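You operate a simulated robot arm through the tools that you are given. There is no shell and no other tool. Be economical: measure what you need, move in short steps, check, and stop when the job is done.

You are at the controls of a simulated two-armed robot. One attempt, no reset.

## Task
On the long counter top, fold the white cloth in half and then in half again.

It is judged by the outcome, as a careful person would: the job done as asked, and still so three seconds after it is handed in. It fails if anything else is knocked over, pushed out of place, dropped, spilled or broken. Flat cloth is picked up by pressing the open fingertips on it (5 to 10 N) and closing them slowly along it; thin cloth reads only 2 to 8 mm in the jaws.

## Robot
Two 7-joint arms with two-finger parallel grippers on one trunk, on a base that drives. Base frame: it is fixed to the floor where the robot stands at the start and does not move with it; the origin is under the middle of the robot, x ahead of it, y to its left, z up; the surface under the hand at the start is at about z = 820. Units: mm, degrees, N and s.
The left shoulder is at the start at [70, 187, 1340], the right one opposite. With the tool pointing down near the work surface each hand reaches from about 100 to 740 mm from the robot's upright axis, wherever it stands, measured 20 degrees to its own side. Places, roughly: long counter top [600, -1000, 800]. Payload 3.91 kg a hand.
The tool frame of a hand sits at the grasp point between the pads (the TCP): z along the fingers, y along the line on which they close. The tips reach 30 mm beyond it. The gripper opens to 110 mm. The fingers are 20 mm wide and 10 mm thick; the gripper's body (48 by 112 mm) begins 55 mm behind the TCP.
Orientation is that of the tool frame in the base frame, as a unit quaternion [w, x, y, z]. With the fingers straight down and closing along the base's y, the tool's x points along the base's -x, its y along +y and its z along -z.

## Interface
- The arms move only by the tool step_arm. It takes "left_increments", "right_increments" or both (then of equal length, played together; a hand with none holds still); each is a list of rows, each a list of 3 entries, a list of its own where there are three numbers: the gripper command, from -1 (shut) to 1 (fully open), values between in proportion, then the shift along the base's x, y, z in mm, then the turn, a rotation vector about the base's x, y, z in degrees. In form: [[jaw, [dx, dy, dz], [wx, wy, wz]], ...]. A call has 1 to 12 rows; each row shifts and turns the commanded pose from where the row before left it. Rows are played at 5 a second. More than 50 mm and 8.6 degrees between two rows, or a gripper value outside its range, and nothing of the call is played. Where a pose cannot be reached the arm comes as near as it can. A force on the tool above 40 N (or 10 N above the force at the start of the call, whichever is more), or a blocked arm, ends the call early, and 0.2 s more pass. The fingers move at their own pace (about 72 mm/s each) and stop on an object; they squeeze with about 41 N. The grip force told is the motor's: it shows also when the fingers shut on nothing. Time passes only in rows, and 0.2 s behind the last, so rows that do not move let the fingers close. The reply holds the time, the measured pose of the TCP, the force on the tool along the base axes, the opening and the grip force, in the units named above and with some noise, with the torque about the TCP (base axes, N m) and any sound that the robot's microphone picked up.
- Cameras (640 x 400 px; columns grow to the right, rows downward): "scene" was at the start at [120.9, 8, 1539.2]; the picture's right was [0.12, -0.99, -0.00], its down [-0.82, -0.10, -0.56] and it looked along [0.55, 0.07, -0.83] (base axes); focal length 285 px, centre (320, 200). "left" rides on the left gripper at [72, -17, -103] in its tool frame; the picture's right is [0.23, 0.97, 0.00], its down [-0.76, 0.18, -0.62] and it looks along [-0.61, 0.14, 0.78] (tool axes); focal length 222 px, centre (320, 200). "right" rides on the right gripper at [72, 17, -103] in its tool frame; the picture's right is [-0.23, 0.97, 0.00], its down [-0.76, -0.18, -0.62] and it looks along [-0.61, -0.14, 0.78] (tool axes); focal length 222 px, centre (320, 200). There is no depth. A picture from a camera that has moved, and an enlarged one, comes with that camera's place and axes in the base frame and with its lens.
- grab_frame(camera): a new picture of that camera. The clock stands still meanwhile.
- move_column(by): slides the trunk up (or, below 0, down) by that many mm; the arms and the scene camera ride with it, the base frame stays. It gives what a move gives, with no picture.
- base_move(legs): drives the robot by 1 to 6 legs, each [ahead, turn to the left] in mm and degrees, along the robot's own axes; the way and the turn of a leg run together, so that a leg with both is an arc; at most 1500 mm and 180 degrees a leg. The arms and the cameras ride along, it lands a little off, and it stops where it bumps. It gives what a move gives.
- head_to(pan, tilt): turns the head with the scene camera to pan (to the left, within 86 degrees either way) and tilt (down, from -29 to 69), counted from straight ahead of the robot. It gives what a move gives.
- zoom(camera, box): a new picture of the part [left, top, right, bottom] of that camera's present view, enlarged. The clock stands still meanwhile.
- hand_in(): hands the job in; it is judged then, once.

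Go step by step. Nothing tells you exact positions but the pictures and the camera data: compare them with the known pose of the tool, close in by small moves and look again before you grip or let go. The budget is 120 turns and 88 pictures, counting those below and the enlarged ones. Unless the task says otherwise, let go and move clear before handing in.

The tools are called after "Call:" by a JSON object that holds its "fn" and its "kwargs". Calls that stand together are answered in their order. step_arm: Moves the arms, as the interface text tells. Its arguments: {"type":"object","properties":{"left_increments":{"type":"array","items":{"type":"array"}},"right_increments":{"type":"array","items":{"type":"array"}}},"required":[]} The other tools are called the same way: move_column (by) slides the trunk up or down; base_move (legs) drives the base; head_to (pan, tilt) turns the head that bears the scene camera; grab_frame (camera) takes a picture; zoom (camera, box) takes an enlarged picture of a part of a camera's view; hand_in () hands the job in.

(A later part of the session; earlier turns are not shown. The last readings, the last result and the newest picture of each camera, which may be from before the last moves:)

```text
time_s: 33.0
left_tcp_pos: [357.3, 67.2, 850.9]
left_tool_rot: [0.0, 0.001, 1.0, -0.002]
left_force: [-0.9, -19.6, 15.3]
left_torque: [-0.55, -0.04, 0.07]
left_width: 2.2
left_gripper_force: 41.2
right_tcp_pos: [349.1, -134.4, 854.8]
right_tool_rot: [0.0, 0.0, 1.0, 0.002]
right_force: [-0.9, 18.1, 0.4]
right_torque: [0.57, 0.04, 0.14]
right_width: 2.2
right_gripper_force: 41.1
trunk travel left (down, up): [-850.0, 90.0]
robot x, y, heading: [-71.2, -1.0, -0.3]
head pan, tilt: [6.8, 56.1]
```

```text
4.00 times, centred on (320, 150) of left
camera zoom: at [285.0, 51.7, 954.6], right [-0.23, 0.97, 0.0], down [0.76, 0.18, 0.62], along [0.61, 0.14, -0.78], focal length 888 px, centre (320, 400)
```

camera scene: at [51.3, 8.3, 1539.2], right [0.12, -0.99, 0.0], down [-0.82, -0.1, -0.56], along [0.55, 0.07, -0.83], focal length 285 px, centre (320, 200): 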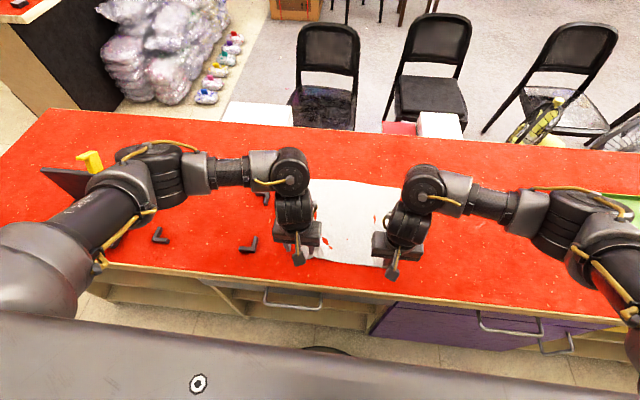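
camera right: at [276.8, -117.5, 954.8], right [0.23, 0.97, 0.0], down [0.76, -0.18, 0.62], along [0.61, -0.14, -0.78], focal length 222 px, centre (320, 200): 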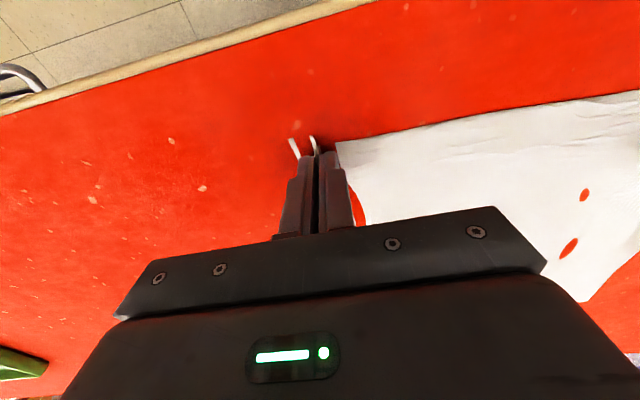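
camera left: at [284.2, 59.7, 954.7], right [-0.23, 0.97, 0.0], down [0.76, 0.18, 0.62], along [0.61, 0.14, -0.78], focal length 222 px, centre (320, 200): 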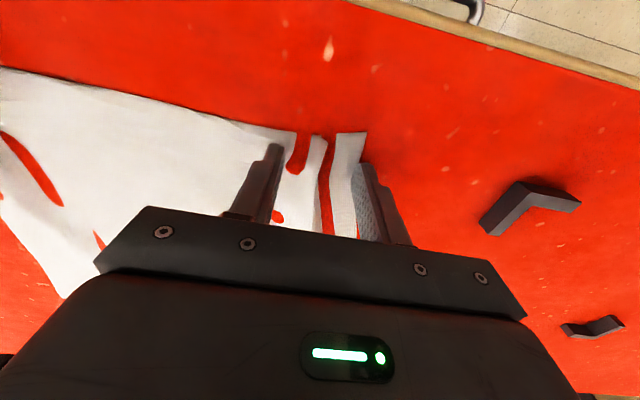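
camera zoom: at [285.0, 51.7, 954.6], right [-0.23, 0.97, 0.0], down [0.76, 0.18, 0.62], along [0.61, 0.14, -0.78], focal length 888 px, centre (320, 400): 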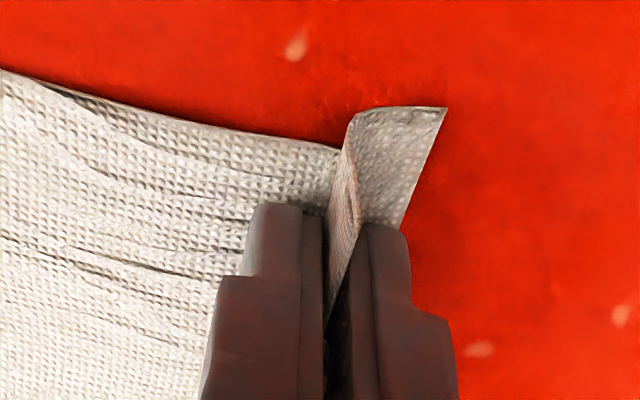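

Both hands grip (about 2 mm). Ease the tension slightly, then lift along an arc about x = 475 to the top, and check.

Call:
{"fn": "step_arm", "kwargs": {"left_increments": [[-1, [2, -1, 18], [0, 0, 0]], [-1, [5, -1, 19], [0, 0, 0]], [-1, [9, 0, 17], [0, 0, 0]], [-1, [12, 0, 16], [0, 0, 0]], [-1, [15, 0, 13], [0, 0, 0]], [-1, [17, 0, 11], [0, 0, 0]], [-1, [19, 0, 8], [0, 0, 0]], [-1, [20, 0, 5], [0, 0, 0]], [-1, [21, 0, 0], [0, 0, 0]], [-1, [0, 0, 0], [0, 0, 0]]], "right_increments": [[-1, [2, 1, 18], [0, 0, 0]], [-1, [5, 1, 19], [0, 0, 0]], [-1, [9, 0, 17], [0, 0, 0]], [-1, [12, 0, 16], [0, 0, 0]], [-1, [15, 0, 13], [0, 0, 0]], [-1, [17, 0, 11], [0, 0, 0]], [-1, [19, 0, 8], [0, 0, 0]], [-1, [20, 0, 5], [0, 0, 0]], [-1, [21, 0, 0], [0, 0, 0]], [-1, [0, 0, 0], [0, 0, 0]]]}}

Call:
{"fn": "grab_frame", "kwargs": {"camera": "scene"}}

Call:
{"fn": "grab_frame", "kwargs": {"camera": "left"}}

```text
time_s: 35.2
left_tcp_pos: [477.7, 66.9, 957.4]
left_tool_rot: [0.0, 0.001, 1.0, -0.001]
left_force: [-0.1, -11.7, 0.1]
left_torque: [-0.37, -0.03, 0.03]
left_width: 2.4
left_gripper_force: 40.4
right_tcp_pos: [469.3, -131.7, 960.8]
right_tool_rot: [0.0, -0.001, 1.0, 0.002]
right_force: [-1.2, 11.8, -0.8]
right_torque: [0.35, 0.06, 0.13]
right_width: 2.0
right_gripper_force: 40.8
trunk travel left (down, up): [-850.0, 90.0]
robot x, y, heading: [-65.8, -2.8, -0.3]
head pan, tilt: [6.8, 56.1]
```

```text
58 pictures are left
camera scene: at [50.9, 8.1, 1539.3], right [0.12, -0.99, 0.0], down [-0.82, -0.1, -0.56], along [0.55, 0.07, -0.83], focal length 285 px, centre (320, 200)
```

scene: 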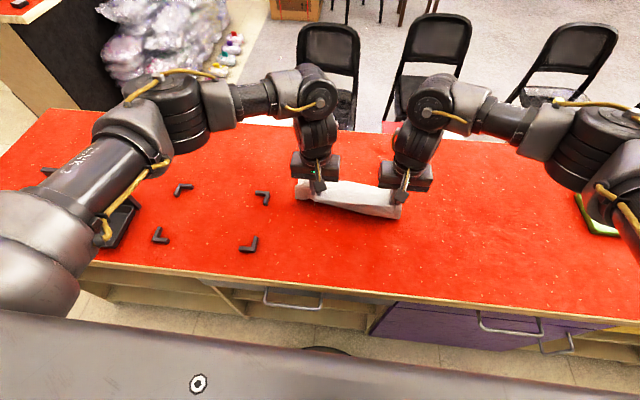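

```text
57 pictures are left
camera left: at [405.5, 51.1, 1061.0], right [-0.22, 0.97, 0.0], down [0.76, 0.18, 0.62], along [0.61, 0.14, -0.78], focal length 222 px, centre (320, 200)
```

left: 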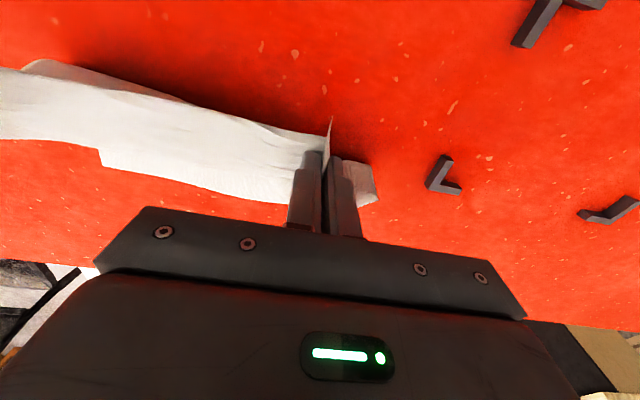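

The fold is going well. Complete the arc and set the edge down on the far edge.

Call:
{"fn": "step_arm", "kwargs": {"left_increments": [[-1, [20, 0, -4], [0, 0, 0]], [-1, [20, 0, -8], [0, 0, 0]], [-1, [18, 0, -11], [0, 0, 0]], [-1, [16, 0, -13], [0, 0, 0]], [-1, [13, 0, -15], [0, 0, 0]], [-1, [10, 0, -15], [0, 0, 0]], [-1, [8, 0, -14], [0, 0, 0]], [-1, [5, 0, -10], [0, 0, 0]], [-1, [3, 0, -7], [0, 0, 0]], [-1, [0, 0, 0], [0, 0, 0]]], "right_increments": [[-1, [21, 0, -4], [0, 0, 0]], [-1, [21, 0, -8], [0, 0, 0]], [-1, [19, 0, -11], [0, 0, 0]], [-1, [17, 0, -13], [0, 0, 0]], [-1, [14, 0, -15], [0, 0, 0]], [-1, [11, 0, -15], [0, 0, 0]], [-1, [9, 0, -16], [0, 0, 0]], [-1, [5, 0, -12], [0, 0, 0]], [-1, [4, 0, -7], [0, 0, 0]], [-1, [0, 0, 0], [0, 0, 0]]]}}

Call:
{"fn": "grab_frame", "kwargs": {"camera": "scene"}}

Call:
{"fn": "grab_frame", "kwargs": {"camera": "left"}}

Call:
{"fn": "grab_frame", "kwargs": {"camera": "right"}}

```text
time_s: 37.4
left_tcp_pos: [573.9, 66.3, 873.0]
left_tool_rot: [-0.001, 0.001, 1.0, -0.003]
left_force: [1.0, -6.3, -1.5]
left_torque: [-0.23, -0.06, 0.03]
left_width: 2.3
left_gripper_force: 40.6
left hand out of reach, approached as far as the arm can: row 5, 7, 8, 9
right_tcp_pos: [586.9, -128.9, 860.8]
right_tool_rot: [-0.002, 0.0, 1.0, 0.003]
right_force: [-0.1, 5.2, 1.1]
right_torque: [0.17, 0.06, 0.08]
right_width: 1.7
right_gripper_force: 40.5
right hand out of reach, approached as far as the arm can: row 7, 9
trunk travel left (down, up): [-850.0, 90.0]
robot x, y, heading: [-67.6, -2.2, 0.1]
head pan, tilt: [6.8, 56.1]
```

```text
56 pictures are left
camera scene: at [51.9, 9.9, 1539.2], right [0.12, -0.99, 0.0], down [-0.82, -0.1, -0.56], along [0.55, 0.07, -0.83], focal length 285 px, centre (320, 200)
```

scene: 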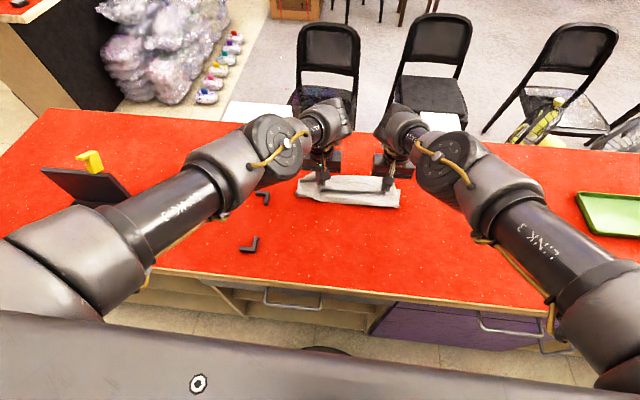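

```text
55 pictures are left
camera left: at [501.3, 50.4, 977.5], right [-0.23, 0.97, -0.01], down [0.76, 0.18, 0.62], along [0.61, 0.14, -0.78], focal length 222 px, centre (320, 200)
```

left: 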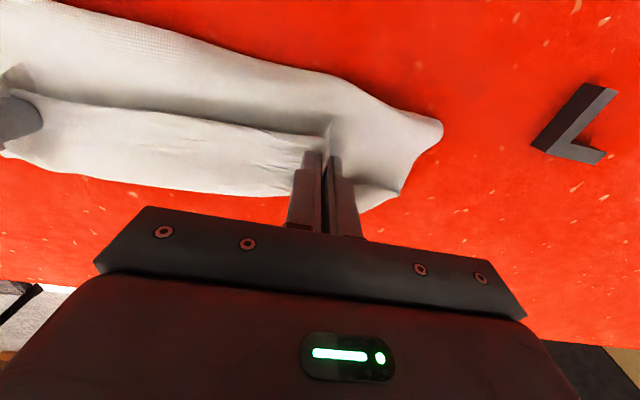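

```text
54 pictures are left
camera right: at [514.8, -113.0, 964.1], right [0.23, 0.97, 0.01], down [0.76, -0.18, 0.62], along [0.61, -0.14, -0.78], focal length 222 px, centre (320, 200)
```

right: 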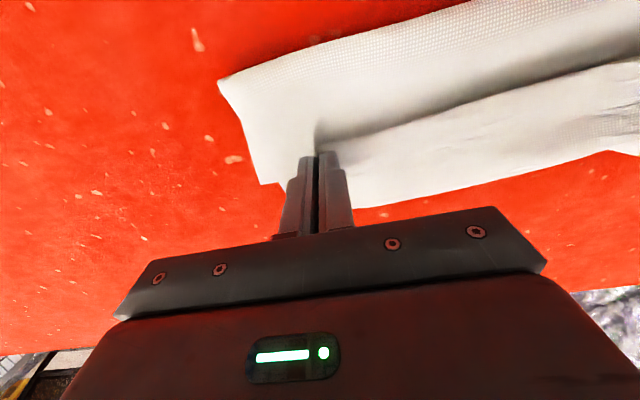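

Reach is limiting. Pull both hands back/up a bit, then drive forward 50 mm to complete the placement.

Call:
{"fn": "step_arm", "kwargs": {"left_increments": [[-1, [-10, 0, 7], [0, 0, 0]], [-1, [-10, 0, 8], [0, 0, 0]], [-1, [-10, 0, 0], [0, 0, 0]], [-1, [0, 0, 0], [0, 0, 0]]], "right_increments": [[-1, [-13, 0, 14], [0, 0, 0]], [-1, [-16, 0, 13], [0, 0, 0]], [-1, [-16, 0, 0], [0, 0, 0]], [-1, [0, 0, 0], [0, 0, 0]]]}}

Call:
{"fn": "base_move", "kwargs": {"legs": [[50, 0]]}}

```text
time_s: 38.4
left_tcp_pos: [542.2, 66.9, 887.6]
left_tool_rot: [-0.001, 0.001, 1.0, -0.001]
left_force: [0.0, -5.8, 0.0]
left_torque: [-0.2, -0.02, 0.06]
left_width: 2.4
left_gripper_force: 41.4
right_tcp_pos: [542.8, -131.1, 887.4]
right_tool_rot: [-0.001, -0.001, 1.0, 0.003]
right_force: [0.2, 6.5, 0.0]
right_torque: [0.21, -0.01, 0.07]
right_width: 2.1
right_gripper_force: 41.1
trunk travel left (down, up): [-850.0, 90.0]
robot x, y, heading: [-70.6, -2.1, 0.0]
head pan, tilt: [6.8, 56.1]
```

```text
time_s: 39.3
left_tcp_pos: [592.6, 62.2, 891.5]
left_tool_rot: [0.004, 0.002, 1.0, -0.001]
left_force: [1.0, -4.3, 0.3]
left_torque: [-0.19, 0.06, 0.02]
left_width: 1.9
left_gripper_force: 41.2
right_tcp_pos: [591.6, -134.0, 889.0]
right_tool_rot: [0.004, 0.0, 1.0, 0.003]
right_force: [0.8, 4.9, -1.1]
right_torque: [0.17, 0.06, 0.05]
right_width: 1.9
right_gripper_force: 41.3
trunk travel left (down, up): [-850.0, 90.0]
robot x, y, heading: [-20.8, 0.6, -0.2]
head pan, tilt: [6.8, 56.1]
```

Call:
{"fn": "step_arm", "kwargs": {"left_increments": [[-1, [0, 2, -12], [0, 0, 0]], [-1, [0, 2, -12], [0, 0, 0]], [-1, [0, 0, -8], [0, 0, 0]], [-1, [0, 0, -4], [0, 0, 0]], [-1, [0, 0, 0], [0, 0, 0]]], "right_increments": [[-1, [0, 0, -12], [0, 0, 0]], [-1, [0, 0, -11], [0, 0, 0]], [-1, [0, 0, -7], [0, 0, 0]], [-1, [0, 0, -4], [0, 0, 0]], [-1, [0, 0, 0], [0, 0, 0]]]}}

Call:
{"fn": "grab_frame", "kwargs": {"camera": "left"}}

Call:
{"fn": "grab_frame", "kwargs": {"camera": "right"}}

```text
time_s: 40.5
left_tcp_pos: [589.0, 67.3, 857.7]
left_tool_rot: [0.005, 0.002, 1.0, -0.003]
left_force: [0.8, -10.6, 0.1]
left_torque: [-0.34, -0.05, 0.01]
left_width: 2.1
left_gripper_force: 41.3
right_tcp_pos: [586.5, -131.4, 858.3]
right_tool_rot: [0.005, 0.0, 1.0, 0.003]
right_force: [0.0, 10.7, 0.0]
right_torque: [0.33, 0.04, 0.12]
right_width: 2.1
right_gripper_force: 40.9
trunk travel left (down, up): [-850.0, 90.0]
robot x, y, heading: [-17.3, -5.3, 0.1]
head pan, tilt: [6.8, 56.1]
```

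```text
53 pictures are left
camera left: at [515.9, 50.8, 960.2], right [-0.22, 0.97, -0.01], down [0.76, 0.18, 0.63], along [0.62, 0.14, -0.78], focal length 222 px, centre (320, 200)
```

left: 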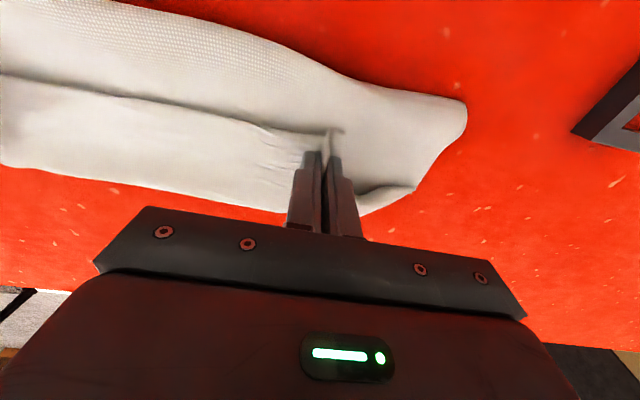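

```text
52 pictures are left
camera right: at [513.3, -116.6, 961.5], right [0.23, 0.97, 0.01], down [0.75, -0.18, 0.63], along [0.62, -0.14, -0.78], focal length 222 px, centre (320, 200)
```

right: 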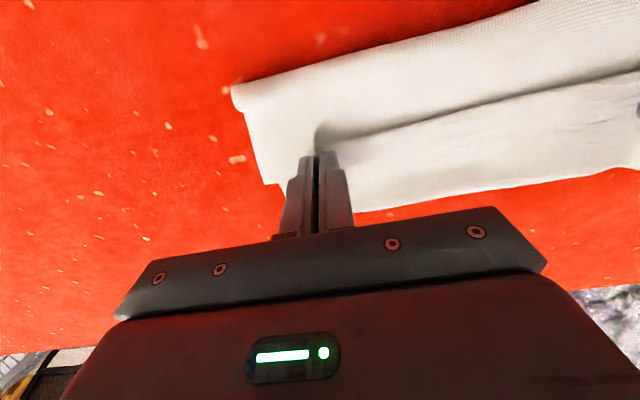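

Zoom to see which layer ends where before releasing.

Call:
{"fn": "zoom", "kwargs": {"camera": "left", "box": [160, 80, 480, 280]}}

Call:
{"fn": "zoom", "kwargs": {"camera": "scene", "box": [240, 110, 440, 235]}}

```text
2.00 times, centred on (320, 180) of left
camera zoom: at [515.9, 50.8, 960.2], right [-0.22, 0.97, -0.01], down [0.76, 0.18, 0.63], along [0.62, 0.14, -0.78], focal length 444 px, centre (320, 240)
```

zoom: 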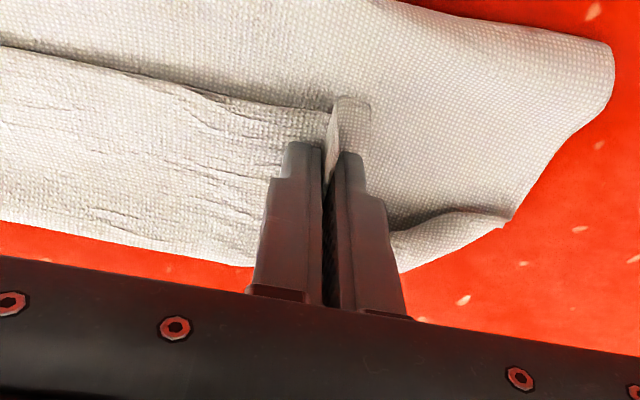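

```text
3.20 times, centred on (340, 172) of scene
camera zoom: at [102.2, 7.9, 1539.2], right [0.12, -0.99, 0.0], down [-0.82, -0.1, -0.56], along [0.55, 0.07, -0.83], focal length 913 px, centre (256, 288)
```

zoom: 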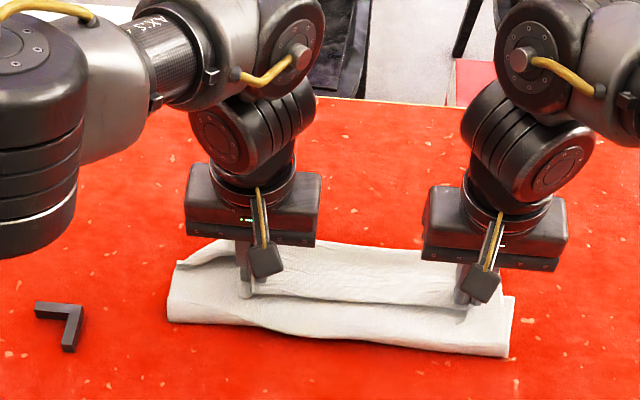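

The cloth's near lip is held facing back, so it curls forward into a Z shape instead of folding cleanly. I'll lay it back flat and instead fold the far edge toward me, where the wrist can tilt naturally. First: lift, bring back, and reverse with the base.

Call:
{"fn": "step_arm", "kwargs": {"left_increments": [[-1, [-5, 0, 20], [0, 0, 0]], [-1, [-8, 0, 20], [0, 0, 0]], [-1, [-12, 0, 18], [0, 0, 0]], [-1, [-16, 0, 14], [0, 0, 0]], [-1, [-18, 0, 8], [0, 0, 0]], [0, [0, 0, 0], [0, 0, 0]]], "right_increments": [[-1, [-5, 0, 20], [0, 0, 0]], [-1, [-8, 0, 20], [0, 0, 0]], [-1, [-12, 0, 18], [0, 0, 0]], [-1, [-16, 0, 14], [0, 0, 0]], [-1, [-18, 0, 8], [0, 0, 0]], [-1, [0, 0, 0], [0, 0, 0]]]}}

```text
time_s: 41.9
left_tcp_pos: [529.9, 69.5, 937.4]
left_tool_rot: [0.005, 0.002, 1.0, -0.001]
left_force: [0.3, -0.1, -0.1]
left_torque: [0.0, 0.06, 0.0]
left_width: 55.5
left_gripper_force: 0.1
right_tcp_pos: [527.5, -134.6, 937.8]
right_tool_rot: [0.006, 0.001, 1.0, 0.0]
right_force: [0.1, 0.3, -0.7]
right_torque: [0.01, 0.07, -0.02]
right_width: 2.1
right_gripper_force: 40.9
trunk travel left (down, up): [-850.0, 90.0]
robot x, y, heading: [-15.4, 0.3, 0.0]
head pan, tilt: [6.8, 56.1]
```

My last left row mistakenly opened the left gripper, so the left corner has dropped. Let me look.

Call:
{"fn": "grab_frame", "kwargs": {"camera": "scene"}}

Call:
{"fn": "grab_frame", "kwargs": {"camera": "left"}}

```text
49 pictures are left
camera scene: at [102.5, 8.0, 1539.2], right [0.12, -0.99, 0.0], down [-0.82, -0.1, -0.56], along [0.55, 0.07, -0.83], focal length 285 px, centre (320, 200)
```

scene: 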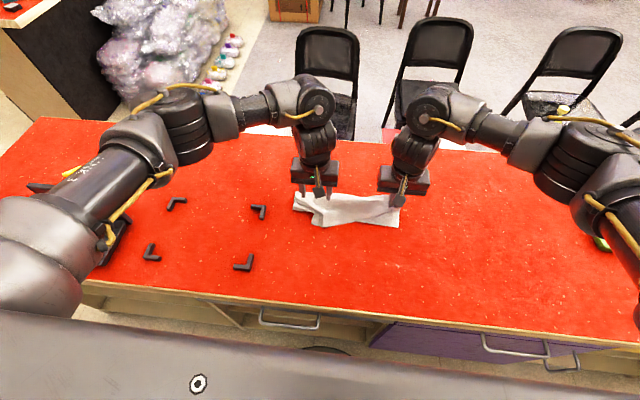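

```text
48 pictures are left
camera left: at [456.6, 52.6, 1040.0], right [-0.23, 0.97, 0.0], down [0.76, 0.18, 0.63], along [0.62, 0.14, -0.78], focal length 222 px, centre (320, 200)
```

left: 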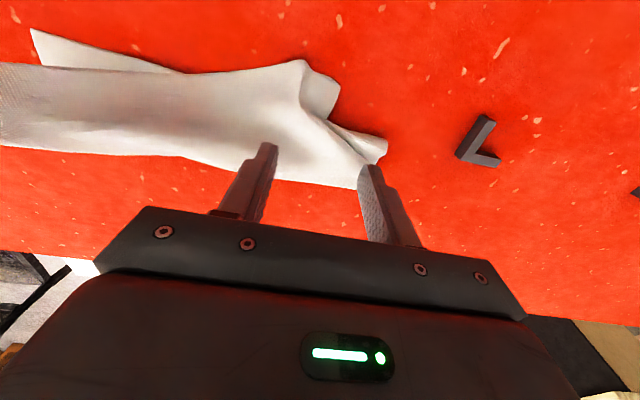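

Still recoverable: the right hand keeps its corner. I'll raise the left hand and reverse the base to draw the cloth back toward flat.

Call:
{"fn": "step_arm", "kwargs": {"left_increments": [[-0.1, [0, 0, 30], [0, 0, 0]], [-0.1, [0, 20, 10], [0, 0, 0]]], "right_increments": [[-1, [-5, 0, -5], [0, 0, 0]], [-1, [-5, 0, -5], [0, 0, 0]]]}}

Call:
{"fn": "base_move", "kwargs": {"legs": [[-150, 0]]}}

Call:
{"fn": "grab_frame", "kwargs": {"camera": "scene"}}

```text
time_s: 42.5
left_tcp_pos: [531.1, 88.2, 976.8]
left_tool_rot: [0.006, 0.002, 1.0, -0.002]
left_force: [0.1, 0.1, 0.4]
left_torque: [-0.02, 0.0, -0.01]
left_width: 49.5
left_gripper_force: 0.0
right_tcp_pos: [516.4, -132.4, 928.0]
right_tool_rot: [0.006, 0.001, 1.0, 0.002]
right_force: [2.0, -0.6, 0.2]
right_torque: [0.0, -0.03, -0.03]
right_width: 2.0
right_gripper_force: 40.6
trunk travel left (down, up): [-850.0, 90.0]
robot x, y, heading: [-19.2, -1.3, -0.0]
head pan, tilt: [6.8, 56.1]
```

```text
time_s: 43.9
left_tcp_pos: [379.5, 87.5, 979.0]
left_tool_rot: [0.006, 0.001, 1.0, -0.001]
left_force: [-0.1, 0.2, 0.3]
left_torque: [0.04, -0.01, 0.02]
left_width: 49.5
left_gripper_force: 0.1
right_tcp_pos: [366.8, -132.4, 929.2]
right_tool_rot: [0.006, 0.001, 1.0, 0.003]
right_force: [-0.8, 0.2, -0.4]
right_torque: [-0.01, -0.02, 0.06]
right_width: 1.9
right_gripper_force: 40.7
trunk travel left (down, up): [-850.0, 90.0]
robot x, y, heading: [-164.8, -1.3, 0.1]
head pan, tilt: [6.8, 56.1]
```

```text
47 pictures are left
camera scene: at [-49.5, 8.0, 1539.3], right [0.12, -0.99, 0.0], down [-0.82, -0.1, -0.56], along [0.55, 0.07, -0.83], focal length 285 px, centre (320, 200)
```

scene: 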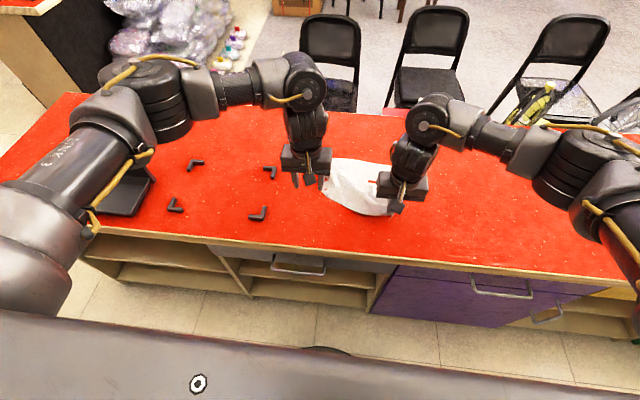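

Lower the right corner back toward its original place, move the left hand aside, and view.

Call:
{"fn": "step_arm", "kwargs": {"left_increments": [[-0.1, [15, 40, 0], [0, 0, 0]], [-0.1, [15, 40, 0], [0, 0, 0]], [-0.1, [15, 40, 0], [0, 0, 0]], [-0.1, [0, 30, 0], [0, 0, 0]], [-0.1, [0, 0, 0], [0, 0, 0]]], "right_increments": [[-1, [-5, -4, -18], [0, 0, 0]], [-1, [-5, -4, -18], [0, 0, 0]], [-1, [-5, -4, -16], [0, 0, 0]], [-1, [-5, -4, -14], [0, 0, 0]], [-1, [0, 0, 0], [0, 0, 0]]]}}

Call:
{"fn": "zoom", "kwargs": {"camera": "scene", "box": [230, 120, 470, 270]}}

```text
time_s: 45.1
left_tcp_pos: [424.9, 238.6, 978.5]
left_tool_rot: [0.005, 0.001, 1.0, -0.002]
left_force: [0.1, -0.2, -0.7]
left_torque: [-0.01, 0.02, 0.01]
left_width: 49.6
left_gripper_force: 0.1
right_tcp_pos: [348.0, -148.9, 862.5]
right_tool_rot: [0.006, 0.0, 1.0, 0.003]
right_force: [0.3, 0.4, -0.1]
right_torque: [0.0, -0.03, 0.02]
right_width: 2.1
right_gripper_force: 40.8
trunk travel left (down, up): [-850.0, 90.0]
robot x, y, heading: [-169.5, -1.3, -0.1]
head pan, tilt: [6.8, 56.1]
```

```text
2.67 times, centred on (350, 195) of scene
camera zoom: at [-48.7, 7.4, 1539.3], right [0.12, -0.99, 0.0], down [-0.82, -0.1, -0.56], along [0.55, 0.07, -0.83], focal length 761 px, centre (240, 213)
```

zoom: 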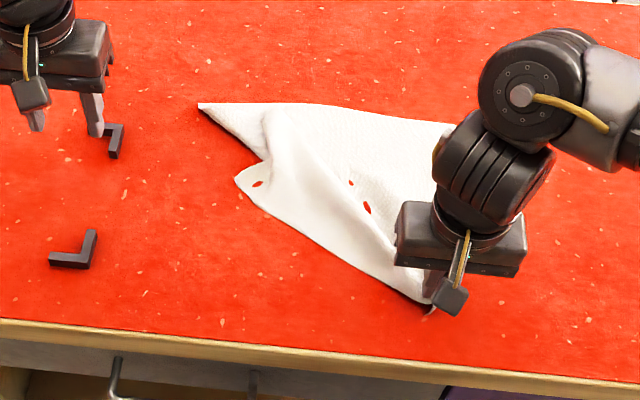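

The near-left corner is around (473, 76). I'll move the left hand above it to grip and pull it back flat; the right keeps holding.

Call:
{"fn": "step_arm", "kwargs": {"left_increments": [[-0.1, [11, -39, -10], [0, 0, 0]], [-0.1, [11, -39, -15], [0, 0, 0]], [-0.1, [11, -39, -22], [0, 0, 0]], [-0.1, [11, -39, -25], [0, 0, 0]], [-0.1, [11, -35, -30], [0, 0, 0]], [-0.1, [0, 0, 0], [0, 0, 0]]]}}

Call:
{"fn": "grab_frame", "kwargs": {"camera": "left"}}

```text
time_s: 46.5
left_tcp_pos: [478.5, 46.9, 876.1]
left_tool_rot: [0.005, 0.0, 1.0, -0.002]
left_force: [-0.7, -0.6, 0.2]
left_torque: [0.04, 0.01, -0.01]
left_width: 49.5
left_gripper_force: 0.0
right_tcp_pos: [346.3, -149.2, 862.8]
right_tool_rot: [0.007, -0.001, 1.0, 0.002]
right_force: [-0.1, -0.3, -0.1]
right_torque: [0.0, 0.02, 0.0]
right_width: 1.9
right_gripper_force: 41.0
trunk travel left (down, up): [-850.0, 90.0]
robot x, y, heading: [-167.8, -2.1, 0.1]
head pan, tilt: [6.8, 56.1]
```

```text
45 pictures are left
camera left: at [405.5, 31.5, 979.0], right [-0.23, 0.97, -0.01], down [0.76, 0.18, 0.63], along [0.61, 0.14, -0.78], focal length 222 px, centre (320, 200)
```

left: 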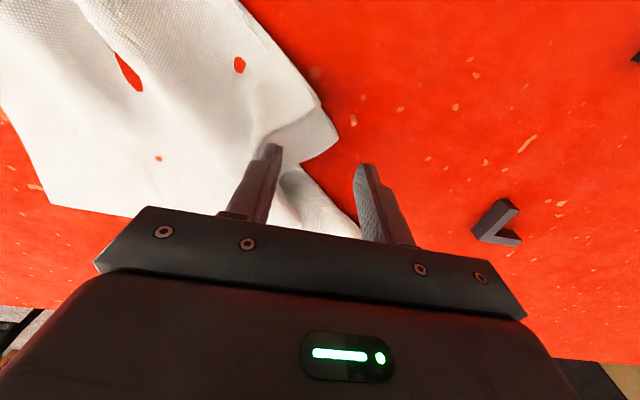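

The folded corner tip is around (460, 56). Shift to straddle it and press.

Call:
{"fn": "step_arm", "kwargs": {"left_increments": [[-0.1, [-12, -20, 0], [0, 0, 0]], [-0.1, [0, 0, -10], [0, 0, 0]], [-0.1, [0, 0, -8], [0, 0, 0]], [-0.1, [0, 0, -4], [0, 0, 0]], [-0.1, [0, 0, -2.5], [0, 0, 0]], [-0.1, [0, 0, 0], [0, 0, 0]]]}}

Call:
{"fn": "zoom", "kwargs": {"camera": "left", "box": [200, 60, 440, 210]}}

```text
time_s: 47.9
left_tcp_pos: [468.2, 26.1, 852.0]
left_tool_rot: [0.006, 0.001, 1.0, -0.001]
left_force: [-1.4, -0.3, 4.8]
left_torque: [-0.13, -0.02, 0.03]
left_width: 49.8
left_gripper_force: 0.4
right_tcp_pos: [347.3, -148.1, 862.6]
right_tool_rot: [0.005, 0.0, 1.0, 0.002]
right_force: [0.4, 0.2, 0.2]
right_torque: [0.03, -0.03, 0.0]
right_width: 1.9
right_gripper_force: 41.0
trunk travel left (down, up): [-850.0, 90.0]
robot x, y, heading: [-167.5, -3.5, -0.1]
head pan, tilt: [6.8, 56.1]
```

```text
2.67 times, centred on (320, 135) of left
camera zoom: at [394.2, 10.4, 954.8], right [-0.22, 0.97, -0.01], down [0.75, 0.18, 0.63], along [0.62, 0.14, -0.78], focal length 592 px, centre (320, 373)
```

zoom: 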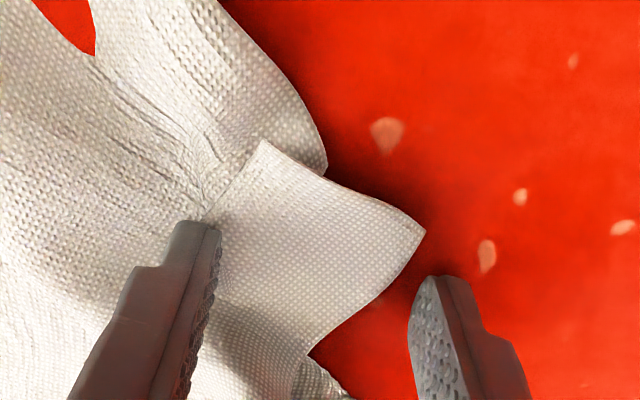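

The free flap sits between the fingers; close on it.

Call:
{"fn": "step_arm", "kwargs": {"left_increments": [[-0.15, [0, 0, -0.3], [0, 0, 0]], [-0.22, [0, 0, 0], [0, 0, 0]], [-0.3, [0, 0, 0], [0, 0, 0]], [-0.38, [0, 0, 0], [0, 0, 0]], [-0.46, [0, 0, 0], [0, 0, 0]], [-0.54, [0, 0, 0], [0, 0, 0]], [-0.62, [0, 0, 0], [0, 0, 0]], [-0.7, [0, 0, 0], [0, 0, 0]], [-0.78, [0, 0, 0], [0, 0, 0]], [-0.86, [0, 0, 0], [0, 0, 0]], [-1, [0, 0, 0], [0, 0, 0]], [-1, [0, 0, 0], [0, 0, 0]]]}}

Call:
{"fn": "zoom", "kwargs": {"camera": "left", "box": [200, 60, 440, 210]}}

```text
time_s: 50.5
left_tcp_pos: [466.8, 26.1, 851.8]
left_tool_rot: [0.006, 0.001, 1.0, -0.002]
left_force: [-0.2, -4.4, 8.8]
left_torque: [-0.2, 0.03, 0.04]
left_width: 2.1
left_gripper_force: 40.8
right_tcp_pos: [345.9, -150.2, 862.4]
right_tool_rot: [0.006, 0.0, 1.0, 0.003]
right_force: [1.0, 0.9, -0.2]
right_torque: [0.04, -0.03, 0.0]
right_width: 1.9
right_gripper_force: 40.6
trunk travel left (down, up): [-850.0, 90.0]
robot x, y, heading: [-168.1, -0.4, 0.1]
head pan, tilt: [6.8, 56.1]
```

```text
2.67 times, centred on (320, 135) of left
camera zoom: at [393.6, 9.8, 954.4], right [-0.22, 0.97, -0.01], down [0.75, 0.18, 0.63], along [0.62, 0.14, -0.77], focal length 592 px, centre (320, 373)
```

zoom: 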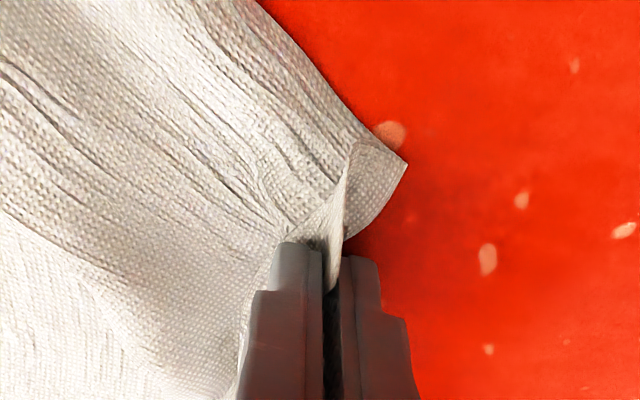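

Gripped. Lift, carry back to about (350, 55), and lower.

Call:
{"fn": "step_arm", "kwargs": {"left_increments": [[-1, [0, 0, 20], [0, 0, 0]], [-1, [-10, 3, 20], [0, 0, 0]], [-1, [-18, 5, 5], [0, 0, 0]], [-1, [-18, 5, 0], [0, 0, 0]], [-1, [-18, 5, 0], [0, 0, 0]], [-1, [-18, 5, -5], [0, 0, 0]], [-1, [-18, 5, -10], [0, 0, 0]], [-1, [-16, 2, -15], [0, 0, 0]], [-1, [-5, 0, -7], [0, 0, 0]], [-1, [0, 0, 0], [0, 0, 0]]], "right_increments": [[-1, [0, 0, 0], [0, 0, 0]], [-1, [0, 0, 0], [0, 0, 0]], [-1, [0, 0, 0], [0, 0, 0]], [-1, [0, 0, 0], [0, 0, 0]], [-1, [0, 0, 0], [0, 0, 0]], [-1, [0, 0, 0], [0, 0, 0]], [-1, [0, 0, 0], [0, 0, 0]], [-1, [0, 0, -2], [0, 0, 0]], [-1, [0, 0, -2], [0, 0, 0]], [-1, [0, 0, 0], [0, 0, 0]]]}}

Call:
{"fn": "zoom", "kwargs": {"camera": "scene", "box": [230, 120, 470, 270]}}

Call:
{"fn": "grab_frame", "kwargs": {"camera": "left"}}

```text
time_s: 52.7
left_tcp_pos: [347.0, 56.6, 859.9]
left_tool_rot: [0.006, 0.002, 1.0, -0.002]
left_force: [-0.9, -0.4, 0.6]
left_torque: [-0.04, 0.0, -0.03]
left_width: 2.0
left_gripper_force: 41.0
left hand out of reach, approached as far as the arm can: row 5
right_tcp_pos: [347.6, -148.7, 858.8]
right_tool_rot: [0.006, 0.0, 1.0, 0.003]
right_force: [0.1, -0.2, 1.1]
right_torque: [-0.02, 0.0, -0.01]
right_width: 2.3
right_gripper_force: 41.3
trunk travel left (down, up): [-850.0, 90.0]
robot x, y, heading: [-170.5, -1.9, 0.0]
head pan, tilt: [6.8, 56.1]
```

```text
2.67 times, centred on (350, 195) of scene
camera zoom: at [-48.5, 7.6, 1539.3], right [0.12, -0.99, 0.0], down [-0.82, -0.1, -0.56], along [0.55, 0.07, -0.83], focal length 761 px, centre (240, 213)
```

zoom: 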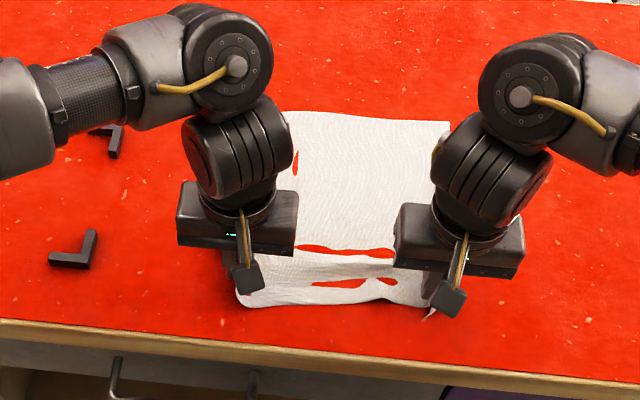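

```text
41 pictures are left
camera left: at [273.4, 39.8, 962.6], right [-0.23, 0.97, -0.01], down [0.75, 0.18, 0.63], along [0.62, 0.14, -0.78], focal length 222 px, centre (320, 200)
```

left: 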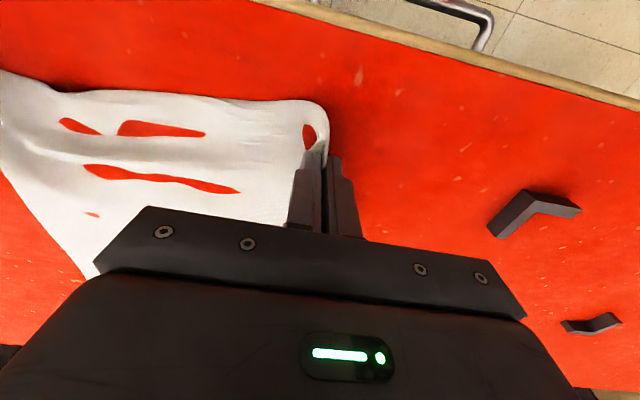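

Cloth is almost flat again. Pull the left hand outward a bit to take out slack, lower, release both and lift.

Call:
{"fn": "step_arm", "kwargs": {"left_increments": [[-1, [0, 10, 0], [0, 0, 0]], [-1, [0, 10, 0], [0, 0, 0]], [-1, [-3, 8, -3], [0, 0, 0]], [-1, [0, 0, -3], [0, 0, 0]], [-1, [0, 0, 0], [0, 0, 0]]], "right_increments": [[-1, [0, 0, 0], [0, 0, 0]], [-1, [0, 0, 0], [0, 0, 0]], [-1, [-3, -4, -3], [0, 0, 0]], [-1, [0, 0, -2], [0, 0, 0]], [-1, [0, 0, 0], [0, 0, 0]]]}}

```text
time_s: 53.9
left_tcp_pos: [344.4, 85.4, 852.5]
left_tool_rot: [0.006, 0.001, 1.0, -0.003]
left_force: [1.1, -9.2, 0.2]
left_torque: [-0.31, -0.07, 0.21]
left_width: 2.3
left_gripper_force: 41.2
right_tcp_pos: [345.1, -151.3, 854.1]
right_tool_rot: [0.005, -0.001, 1.0, 0.002]
right_force: [-1.4, 9.7, 0.5]
right_torque: [0.34, 0.04, 0.09]
right_width: 2.1
right_gripper_force: 41.0
trunk travel left (down, up): [-850.0, 90.0]
robot x, y, heading: [-166.0, -2.1, 0.1]
head pan, tilt: [6.8, 56.1]
```

Call:
{"fn": "step_arm", "kwargs": {"left_increments": [[-0.7, [0, 0, 0], [0, 0, 0]], [-0.4, [0, 0, 1], [0, 0, 0]], [-0.4, [0, 0, 5], [0, 0, 0]], [-0.4, [0, 0, 20], [0, 0, 0]], [-0.4, [10, 20, 40], [0, 0, 0]], [-0.4, [20, 40, 20], [0, 0, 0]], [-0.4, [20, 40, 0], [0, 0, 0]], [-0.4, [0, 0, 0], [0, 0, 0]]], "right_increments": [[-0.7, [0, 0, 0], [0, 0, 0]], [-0.4, [0, 0, 1], [0, 0, 0]], [-0.4, [0, 0, 5], [0, 0, 0]], [-0.4, [0, 0, 20], [0, 0, 0]], [-0.4, [10, -20, 40], [0, 0, 0]], [-0.4, [20, -40, 20], [0, 0, 0]], [-0.4, [20, -40, 0], [0, 0, 0]], [-0.4, [0, 0, 0], [0, 0, 0]]]}}

Call:
{"fn": "zoom", "kwargs": {"camera": "scene", "box": [230, 120, 470, 270]}}

```text
time_s: 55.7
left_tcp_pos: [392.7, 184.6, 938.8]
left_tool_rot: [0.006, 0.001, 1.0, -0.001]
left_force: [-0.4, 0.2, -0.5]
left_torque: [0.03, -0.06, -0.01]
left_width: 32.9
left_gripper_force: 0.1
right_tcp_pos: [394.1, -253.7, 939.1]
right_tool_rot: [0.006, 0.0, 1.0, 0.002]
right_force: [0.2, -0.1, 0.8]
right_torque: [0.04, 0.01, -0.02]
right_width: 33.1
right_gripper_force: 0.0
trunk travel left (down, up): [-850.0, 90.0]
robot x, y, heading: [-167.6, 0.2, 0.1]
head pan, tilt: [6.8, 56.1]
```

```text
2.67 times, centred on (350, 195) of scene
camera zoom: at [-49.0, 7.9, 1539.3], right [0.12, -0.99, 0.0], down [-0.82, -0.1, -0.56], along [0.55, 0.07, -0.83], focal length 761 px, centre (240, 213)
```

zoom: 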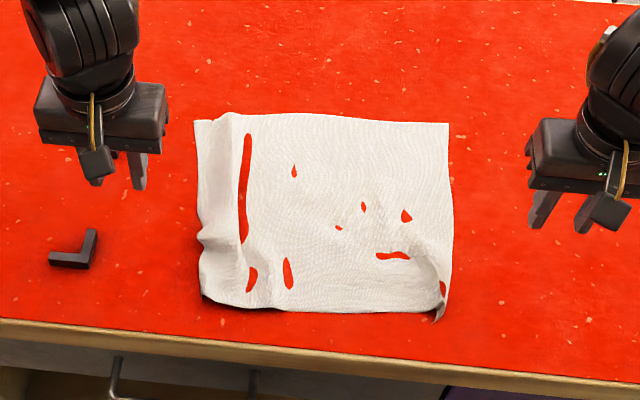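

The cloth is nearly flat, with a ridge along the left side. I'll smooth it by pressing closed fingertips on the left strip and dragging outward, twice.

Call:
{"fn": "step_arm", "kwargs": {"left_increments": [[-1, [20, -25, -20], [0, 0, 0]], [-1, [20, -25, -25], [0, 0, 0]], [-1, [15, -22, -25], [0, 0, 0]], [-1, [0, -5, -10], [0, 0, 0]], [-1, [0, 0, -6], [0, 0, 0]], [-1, [0, 0, -2], [0, 0, 0]], [-1, [0, 0, 0], [0, 0, 0]]]}}

Call:
{"fn": "grab_frame", "kwargs": {"camera": "left"}}

```text
time_s: 57.3
left_tcp_pos: [449.6, 108.6, 850.3]
left_tool_rot: [0.005, 0.001, 1.0, -0.001]
left_force: [0.9, 0.2, 2.7]
left_torque: [0.02, 0.08, 0.03]
left_width: 0.2
left_gripper_force: 37.2
right_tcp_pos: [392.0, -253.6, 940.4]
right_tool_rot: [0.006, 0.0, 1.0, 0.002]
right_force: [0.3, 0.0, -0.4]
right_torque: [0.0, 0.01, 0.04]
right_width: 33.1
right_gripper_force: 0.1
trunk travel left (down, up): [-850.0, 90.0]
robot x, y, heading: [-169.5, -2.8, -0.0]
head pan, tilt: [6.8, 56.1]
```

```text
39 pictures are left
camera left: at [375.3, 91.5, 953.8], right [-0.23, 0.97, -0.01], down [0.75, 0.18, 0.63], along [0.62, 0.14, -0.78], focal length 222 px, centre (320, 200)
```

left: 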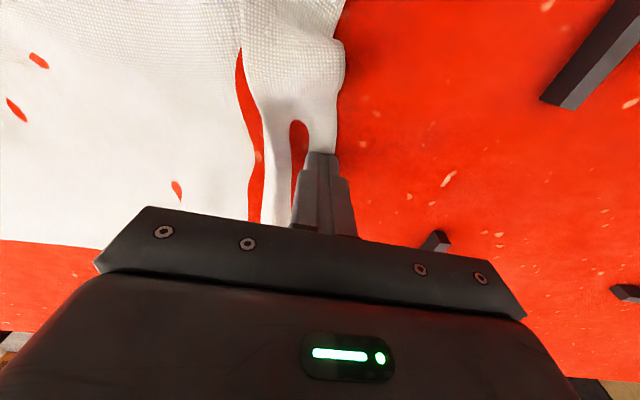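

Call:
{"fn": "step_arm", "kwargs": {"left_increments": [[-1, [0, 0, -0.8], [0, 0, 0]], [-1, [0, 6, 0], [0, 0, 0]], [-1, [0, 7, 0], [0, 0, 0]], [-1, [0, 7, 0], [0, 0, 0]], [-1, [0, 7, 0], [0, 0, 0]], [-1, [0, 7, 0], [0, 0, 0]], [-1, [0, 0, 15], [0, 0, 0]], [-1, [-40, -25, 10], [0, 0, 0]], [-1, [-40, -25, 0], [0, 0, 0]], [-1, [0, 0, -14], [0, 0, 0]], [-1, [0, 0, -9], [0, 0, 0]], [-1, [0, 0, -2.2], [0, 0, 0]]]}}

Call:
{"fn": "grab_frame", "kwargs": {"camera": "left"}}

```text
time_s: 59.9
left_tcp_pos: [366.9, 92.9, 852.7]
left_tool_rot: [0.007, 0.0, 1.0, -0.002]
left_force: [1.9, 3.9, 12.4]
left_torque: [0.18, -0.04, 0.01]
left_width: 0.0
left_gripper_force: 37.7
right_tcp_pos: [392.7, -252.4, 938.6]
right_tool_rot: [0.005, 0.0, 1.0, 0.002]
right_force: [-0.6, 0.6, 0.5]
right_torque: [-0.05, 0.03, 0.05]
right_width: 33.0
right_gripper_force: 0.1
trunk travel left (down, up): [-850.0, 90.0]
robot x, y, heading: [-169.3, -3.3, -0.0]
head pan, tilt: [6.8, 56.1]
```

```text
38 pictures are left
camera left: at [294.3, 76.2, 954.2], right [-0.23, 0.97, -0.01], down [0.75, 0.18, 0.63], along [0.62, 0.14, -0.77], focal length 222 px, centre (320, 200)
```

left: 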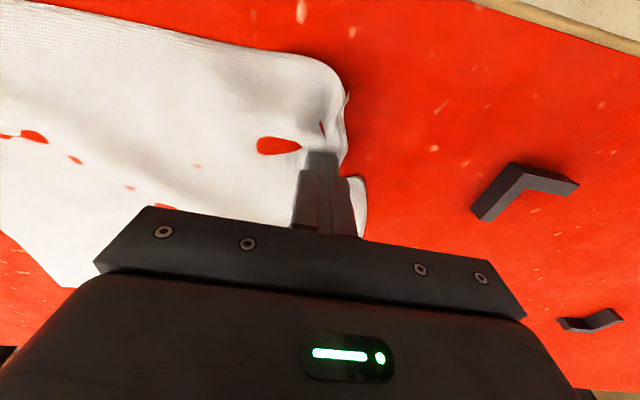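

The near-left corner is tucked under (rounded). I'll pinch it there, lift, and lower it while moving inward so the tuck falls open.

Call:
{"fn": "step_arm", "kwargs": {"left_increments": [[-1, [0, 0, 15], [0, 0, 0]], [-0.15, [-12, -16, 0], [0, 0, 0]], [-0.15, [0, 0, 0], [0, 0, 0]], [-0.15, [0, 0, -9], [0, 0, 0]], [-0.15, [0, 0, -5], [0, 0, 0]], [-0.15, [0, 0, -2], [0, 0, 0]], [-0.2, [0, 0, 0], [0, 0, 0]], [-0.25, [0, 0, 0], [0, 0, 0]], [-0.3, [0, 0, 0], [0, 0, 0]], [-0.35, [0, 0, 0], [0, 0, 0]], [-0.4, [0, 0, 0], [0, 0, 0]], [-0.45, [0, 0, 0], [0, 0, 0]]]}}

Call:
{"fn": "step_arm", "kwargs": {"left_increments": [[-0.5, [0, 0, 0], [0, 0, 0]], [-0.55, [0, 0, 0], [0, 0, 0]], [-0.6, [0, 0, 0], [0, 0, 0]], [-0.65, [0, 0, 0], [0, 0, 0]], [-0.7, [0, 0, 0], [0, 0, 0]], [-0.75, [0, 0, 0], [0, 0, 0]], [-0.8, [0, 0, 0], [0, 0, 0]], [-0.85, [0, 0, 0], [0, 0, 0]], [-0.9, [0, 0, 0], [0, 0, 0]], [-1, [0, 0, 0], [0, 0, 0]], [-1, [0, 0, 0], [0, 0, 0]]]}}

Call:
{"fn": "grab_frame", "kwargs": {"camera": "left"}}

```text
time_s: 62.5
left_tcp_pos: [356.5, 76.0, 851.8]
left_tool_rot: [0.008, 0.0, 1.0, -0.002]
left_force: [4.9, 9.1, 33.7]
left_torque: [0.88, 0.1, -0.16]
left_width: 30.3
left_gripper_force: 5.6
right_tcp_pos: [391.7, -252.1, 941.1]
right_tool_rot: [0.007, 0.001, 1.0, 0.002]
right_force: [-0.3, -0.2, 0.0]
right_torque: [0.03, -0.01, -0.01]
right_width: 32.8
right_gripper_force: 0.1
trunk travel left (down, up): [-850.0, 90.0]
robot x, y, heading: [-169.8, -5.3, 0.1]
head pan, tilt: [6.8, 56.1]
```

```text
time_s: 64.9
left_tcp_pos: [354.2, 76.0, 851.2]
left_tool_rot: [0.007, 0.0, 1.0, -0.002]
left_force: [1.0, 6.2, 32.7]
left_torque: [0.33, 0.22, -0.02]
left_width: 2.0
left_gripper_force: 40.7
right_tcp_pos: [392.0, -252.9, 941.6]
right_tool_rot: [0.006, 0.0, 1.0, 0.001]
right_force: [0.1, 0.4, 0.8]
right_torque: [0.03, 0.02, 0.0]
right_width: 32.9
right_gripper_force: 0.1
trunk travel left (down, up): [-850.0, 90.0]
robot x, y, heading: [-169.7, -0.6, 0.1]
head pan, tilt: [6.8, 56.1]
```

```text
37 pictures are left
camera left: at [280.9, 60.0, 953.4], right [-0.23, 0.97, -0.01], down [0.75, 0.18, 0.63], along [0.62, 0.14, -0.77], focal length 222 px, centre (320, 200)
```

left: 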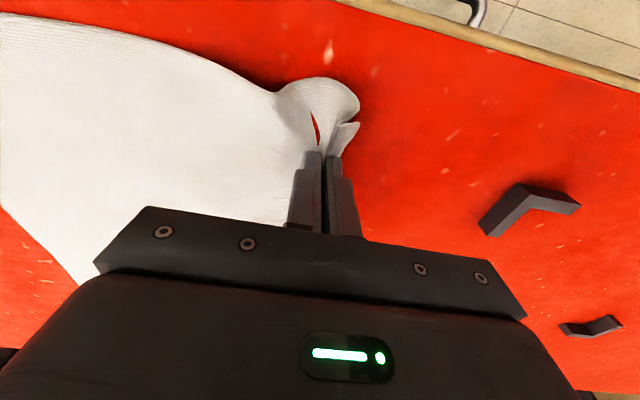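

Gripped. Lift 90 mm and look.

Call:
{"fn": "step_arm", "kwargs": {"left_increments": [[-1, [0, 0, 20], [0, 0, 0]], [-1, [5, 0, 20], [0, 0, 0]], [-1, [5, 0, 25], [0, 0, 0]], [-1, [10, 0, 25], [0, 0, 0]], [-1, [0, 0, 0], [0, 0, 0]]]}}

Call:
{"fn": "zoom", "kwargs": {"camera": "scene", "box": [230, 120, 470, 270]}}

Call:
{"fn": "grab_frame", "kwargs": {"camera": "left"}}

```text
time_s: 66.1
left_tcp_pos: [376.2, 75.6, 939.0]
left_tool_rot: [0.006, 0.001, 1.0, -0.002]
left_force: [0.0, -0.3, -0.7]
left_torque: [-0.03, 0.02, 0.0]
left_width: 2.0
left_gripper_force: 41.0
right_tcp_pos: [392.9, -253.2, 938.7]
right_tool_rot: [0.007, 0.0, 1.0, 0.002]
right_force: [0.5, 0.3, -0.6]
right_torque: [-0.02, 0.04, 0.0]
right_width: 33.2
right_gripper_force: 0.1
trunk travel left (down, up): [-850.0, 90.0]
robot x, y, heading: [-168.5, -0.6, -0.0]
head pan, tilt: [6.8, 56.1]
```

```text
2.67 times, centred on (350, 195) of scene
camera zoom: at [-48.8, 8.3, 1539.3], right [0.12, -0.99, 0.0], down [-0.82, -0.1, -0.56], along [0.55, 0.07, -0.83], focal length 761 px, centre (240, 213)
```

zoom: 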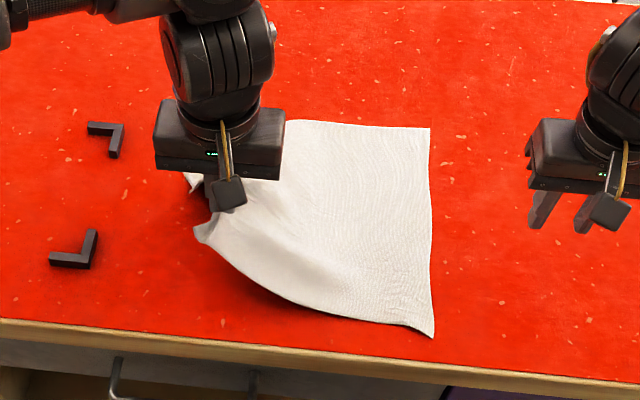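

```text
35 pictures are left
camera left: at [302.6, 59.3, 1041.8], right [-0.22, 0.97, -0.01], down [0.76, 0.18, 0.63], along [0.62, 0.14, -0.78], focal length 222 px, centre (320, 200)
```

left: 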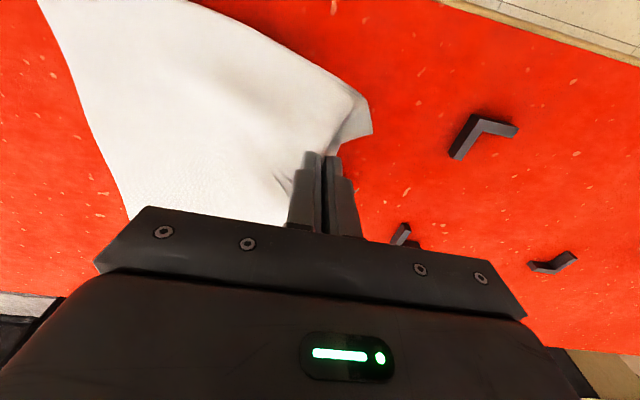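

The cloth is smooth and the corner free. Carry it outward to about (335, 145) and lower.

Call:
{"fn": "step_arm", "kwargs": {"left_increments": [[-1, [-12, 24, -6], [0, 0, 0]], [-1, [-12, 24, -6], [0, 0, 0]], [-1, [-12, 22, -8], [0, 0, 0]], [-1, [0, 0, -16], [0, 0, 0]], [-1, [0, 0, -16], [0, 0, 0]], [-1, [0, 0, -16], [0, 0, 0]], [-1, [0, 0, -12], [0, 0, 0]], [-1, [0, 0, -5], [0, 0, 0]], [-1, [0, 0, 0], [0, 0, 0]]]}}

Call:
{"fn": "grab_frame", "kwargs": {"camera": "left"}}

```text
time_s: 68.1
left_tcp_pos: [340.7, 146.5, 854.1]
left_tool_rot: [0.006, 0.001, 1.0, -0.002]
left_force: [-0.8, -0.1, 7.3]
left_torque: [0.0, 0.11, -0.02]
left_width: 1.8
left_gripper_force: 39.8
right_tcp_pos: [393.8, -253.5, 940.3]
right_tool_rot: [0.006, 0.0, 1.0, 0.003]
right_force: [-0.3, 0.1, 0.2]
right_torque: [0.01, -0.01, 0.02]
right_width: 33.3
right_gripper_force: 0.1
trunk travel left (down, up): [-850.0, 90.0]
robot x, y, heading: [-169.2, -0.9, 0.0]
head pan, tilt: [6.8, 56.1]
```

```text
34 pictures are left
camera left: at [267.3, 129.5, 957.2], right [-0.22, 0.97, -0.01], down [0.75, 0.18, 0.63], along [0.62, 0.14, -0.78], focal length 222 px, centre (320, 200)
```

left: 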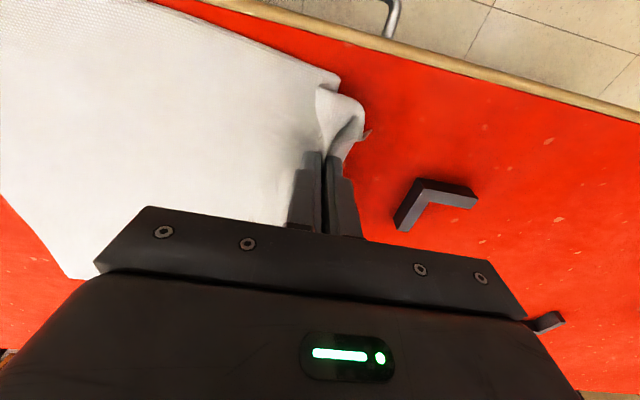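

Release and lift, then view.

Call:
{"fn": "step_arm", "kwargs": {"left_increments": [[-0.8, [0, 0, 1], [0, 0, 0]], [-0.6, [0, 0, 1], [0, 0, 0]], [-0.4, [0, 0, 4], [0, 0, 0]], [-0.4, [0, 0, 20], [0, 0, 0]], [-0.4, [10, 10, 40], [0, 0, 0]], [-0.4, [20, 35, 20], [0, 0, 0]], [-0.4, [20, 40, 0], [0, 0, 0]], [-0.4, [0, 0, 0], [0, 0, 0]]]}}

Call:
{"fn": "zoom", "kwargs": {"camera": "scene", "box": [200, 120, 440, 270]}}

```text
time_s: 69.9
left_tcp_pos: [390.8, 230.6, 940.3]
left_tool_rot: [0.006, 0.001, 1.0, -0.002]
left_force: [-0.6, 0.2, -0.6]
left_torque: [0.02, 0.0, 0.0]
left_width: 33.0
left_gripper_force: 0.0
right_tcp_pos: [391.9, -254.1, 940.0]
right_tool_rot: [0.006, 0.0, 1.0, 0.003]
right_force: [0.1, 0.2, 0.6]
right_torque: [0.0, 0.0, 0.02]
right_width: 32.9
right_gripper_force: 0.1
trunk travel left (down, up): [-850.0, 90.0]
robot x, y, heading: [-172.1, -1.8, -0.0]
head pan, tilt: [6.8, 56.1]
```

```text
2.67 times, centred on (320, 195) of scene
camera zoom: at [-48.7, 6.7, 1539.3], right [0.12, -0.99, 0.0], down [-0.82, -0.1, -0.56], along [0.55, 0.07, -0.83], focal length 761 px, centre (320, 213)
```

zoom: 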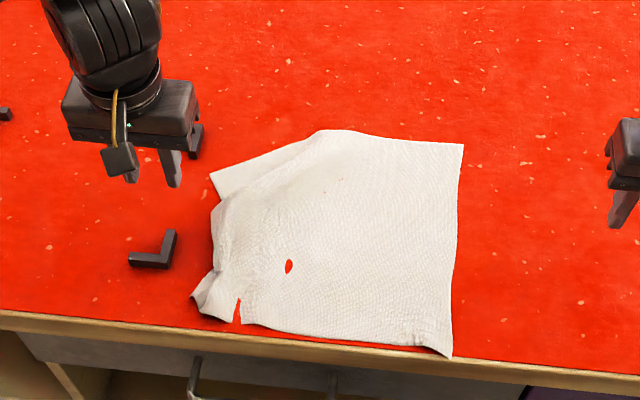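

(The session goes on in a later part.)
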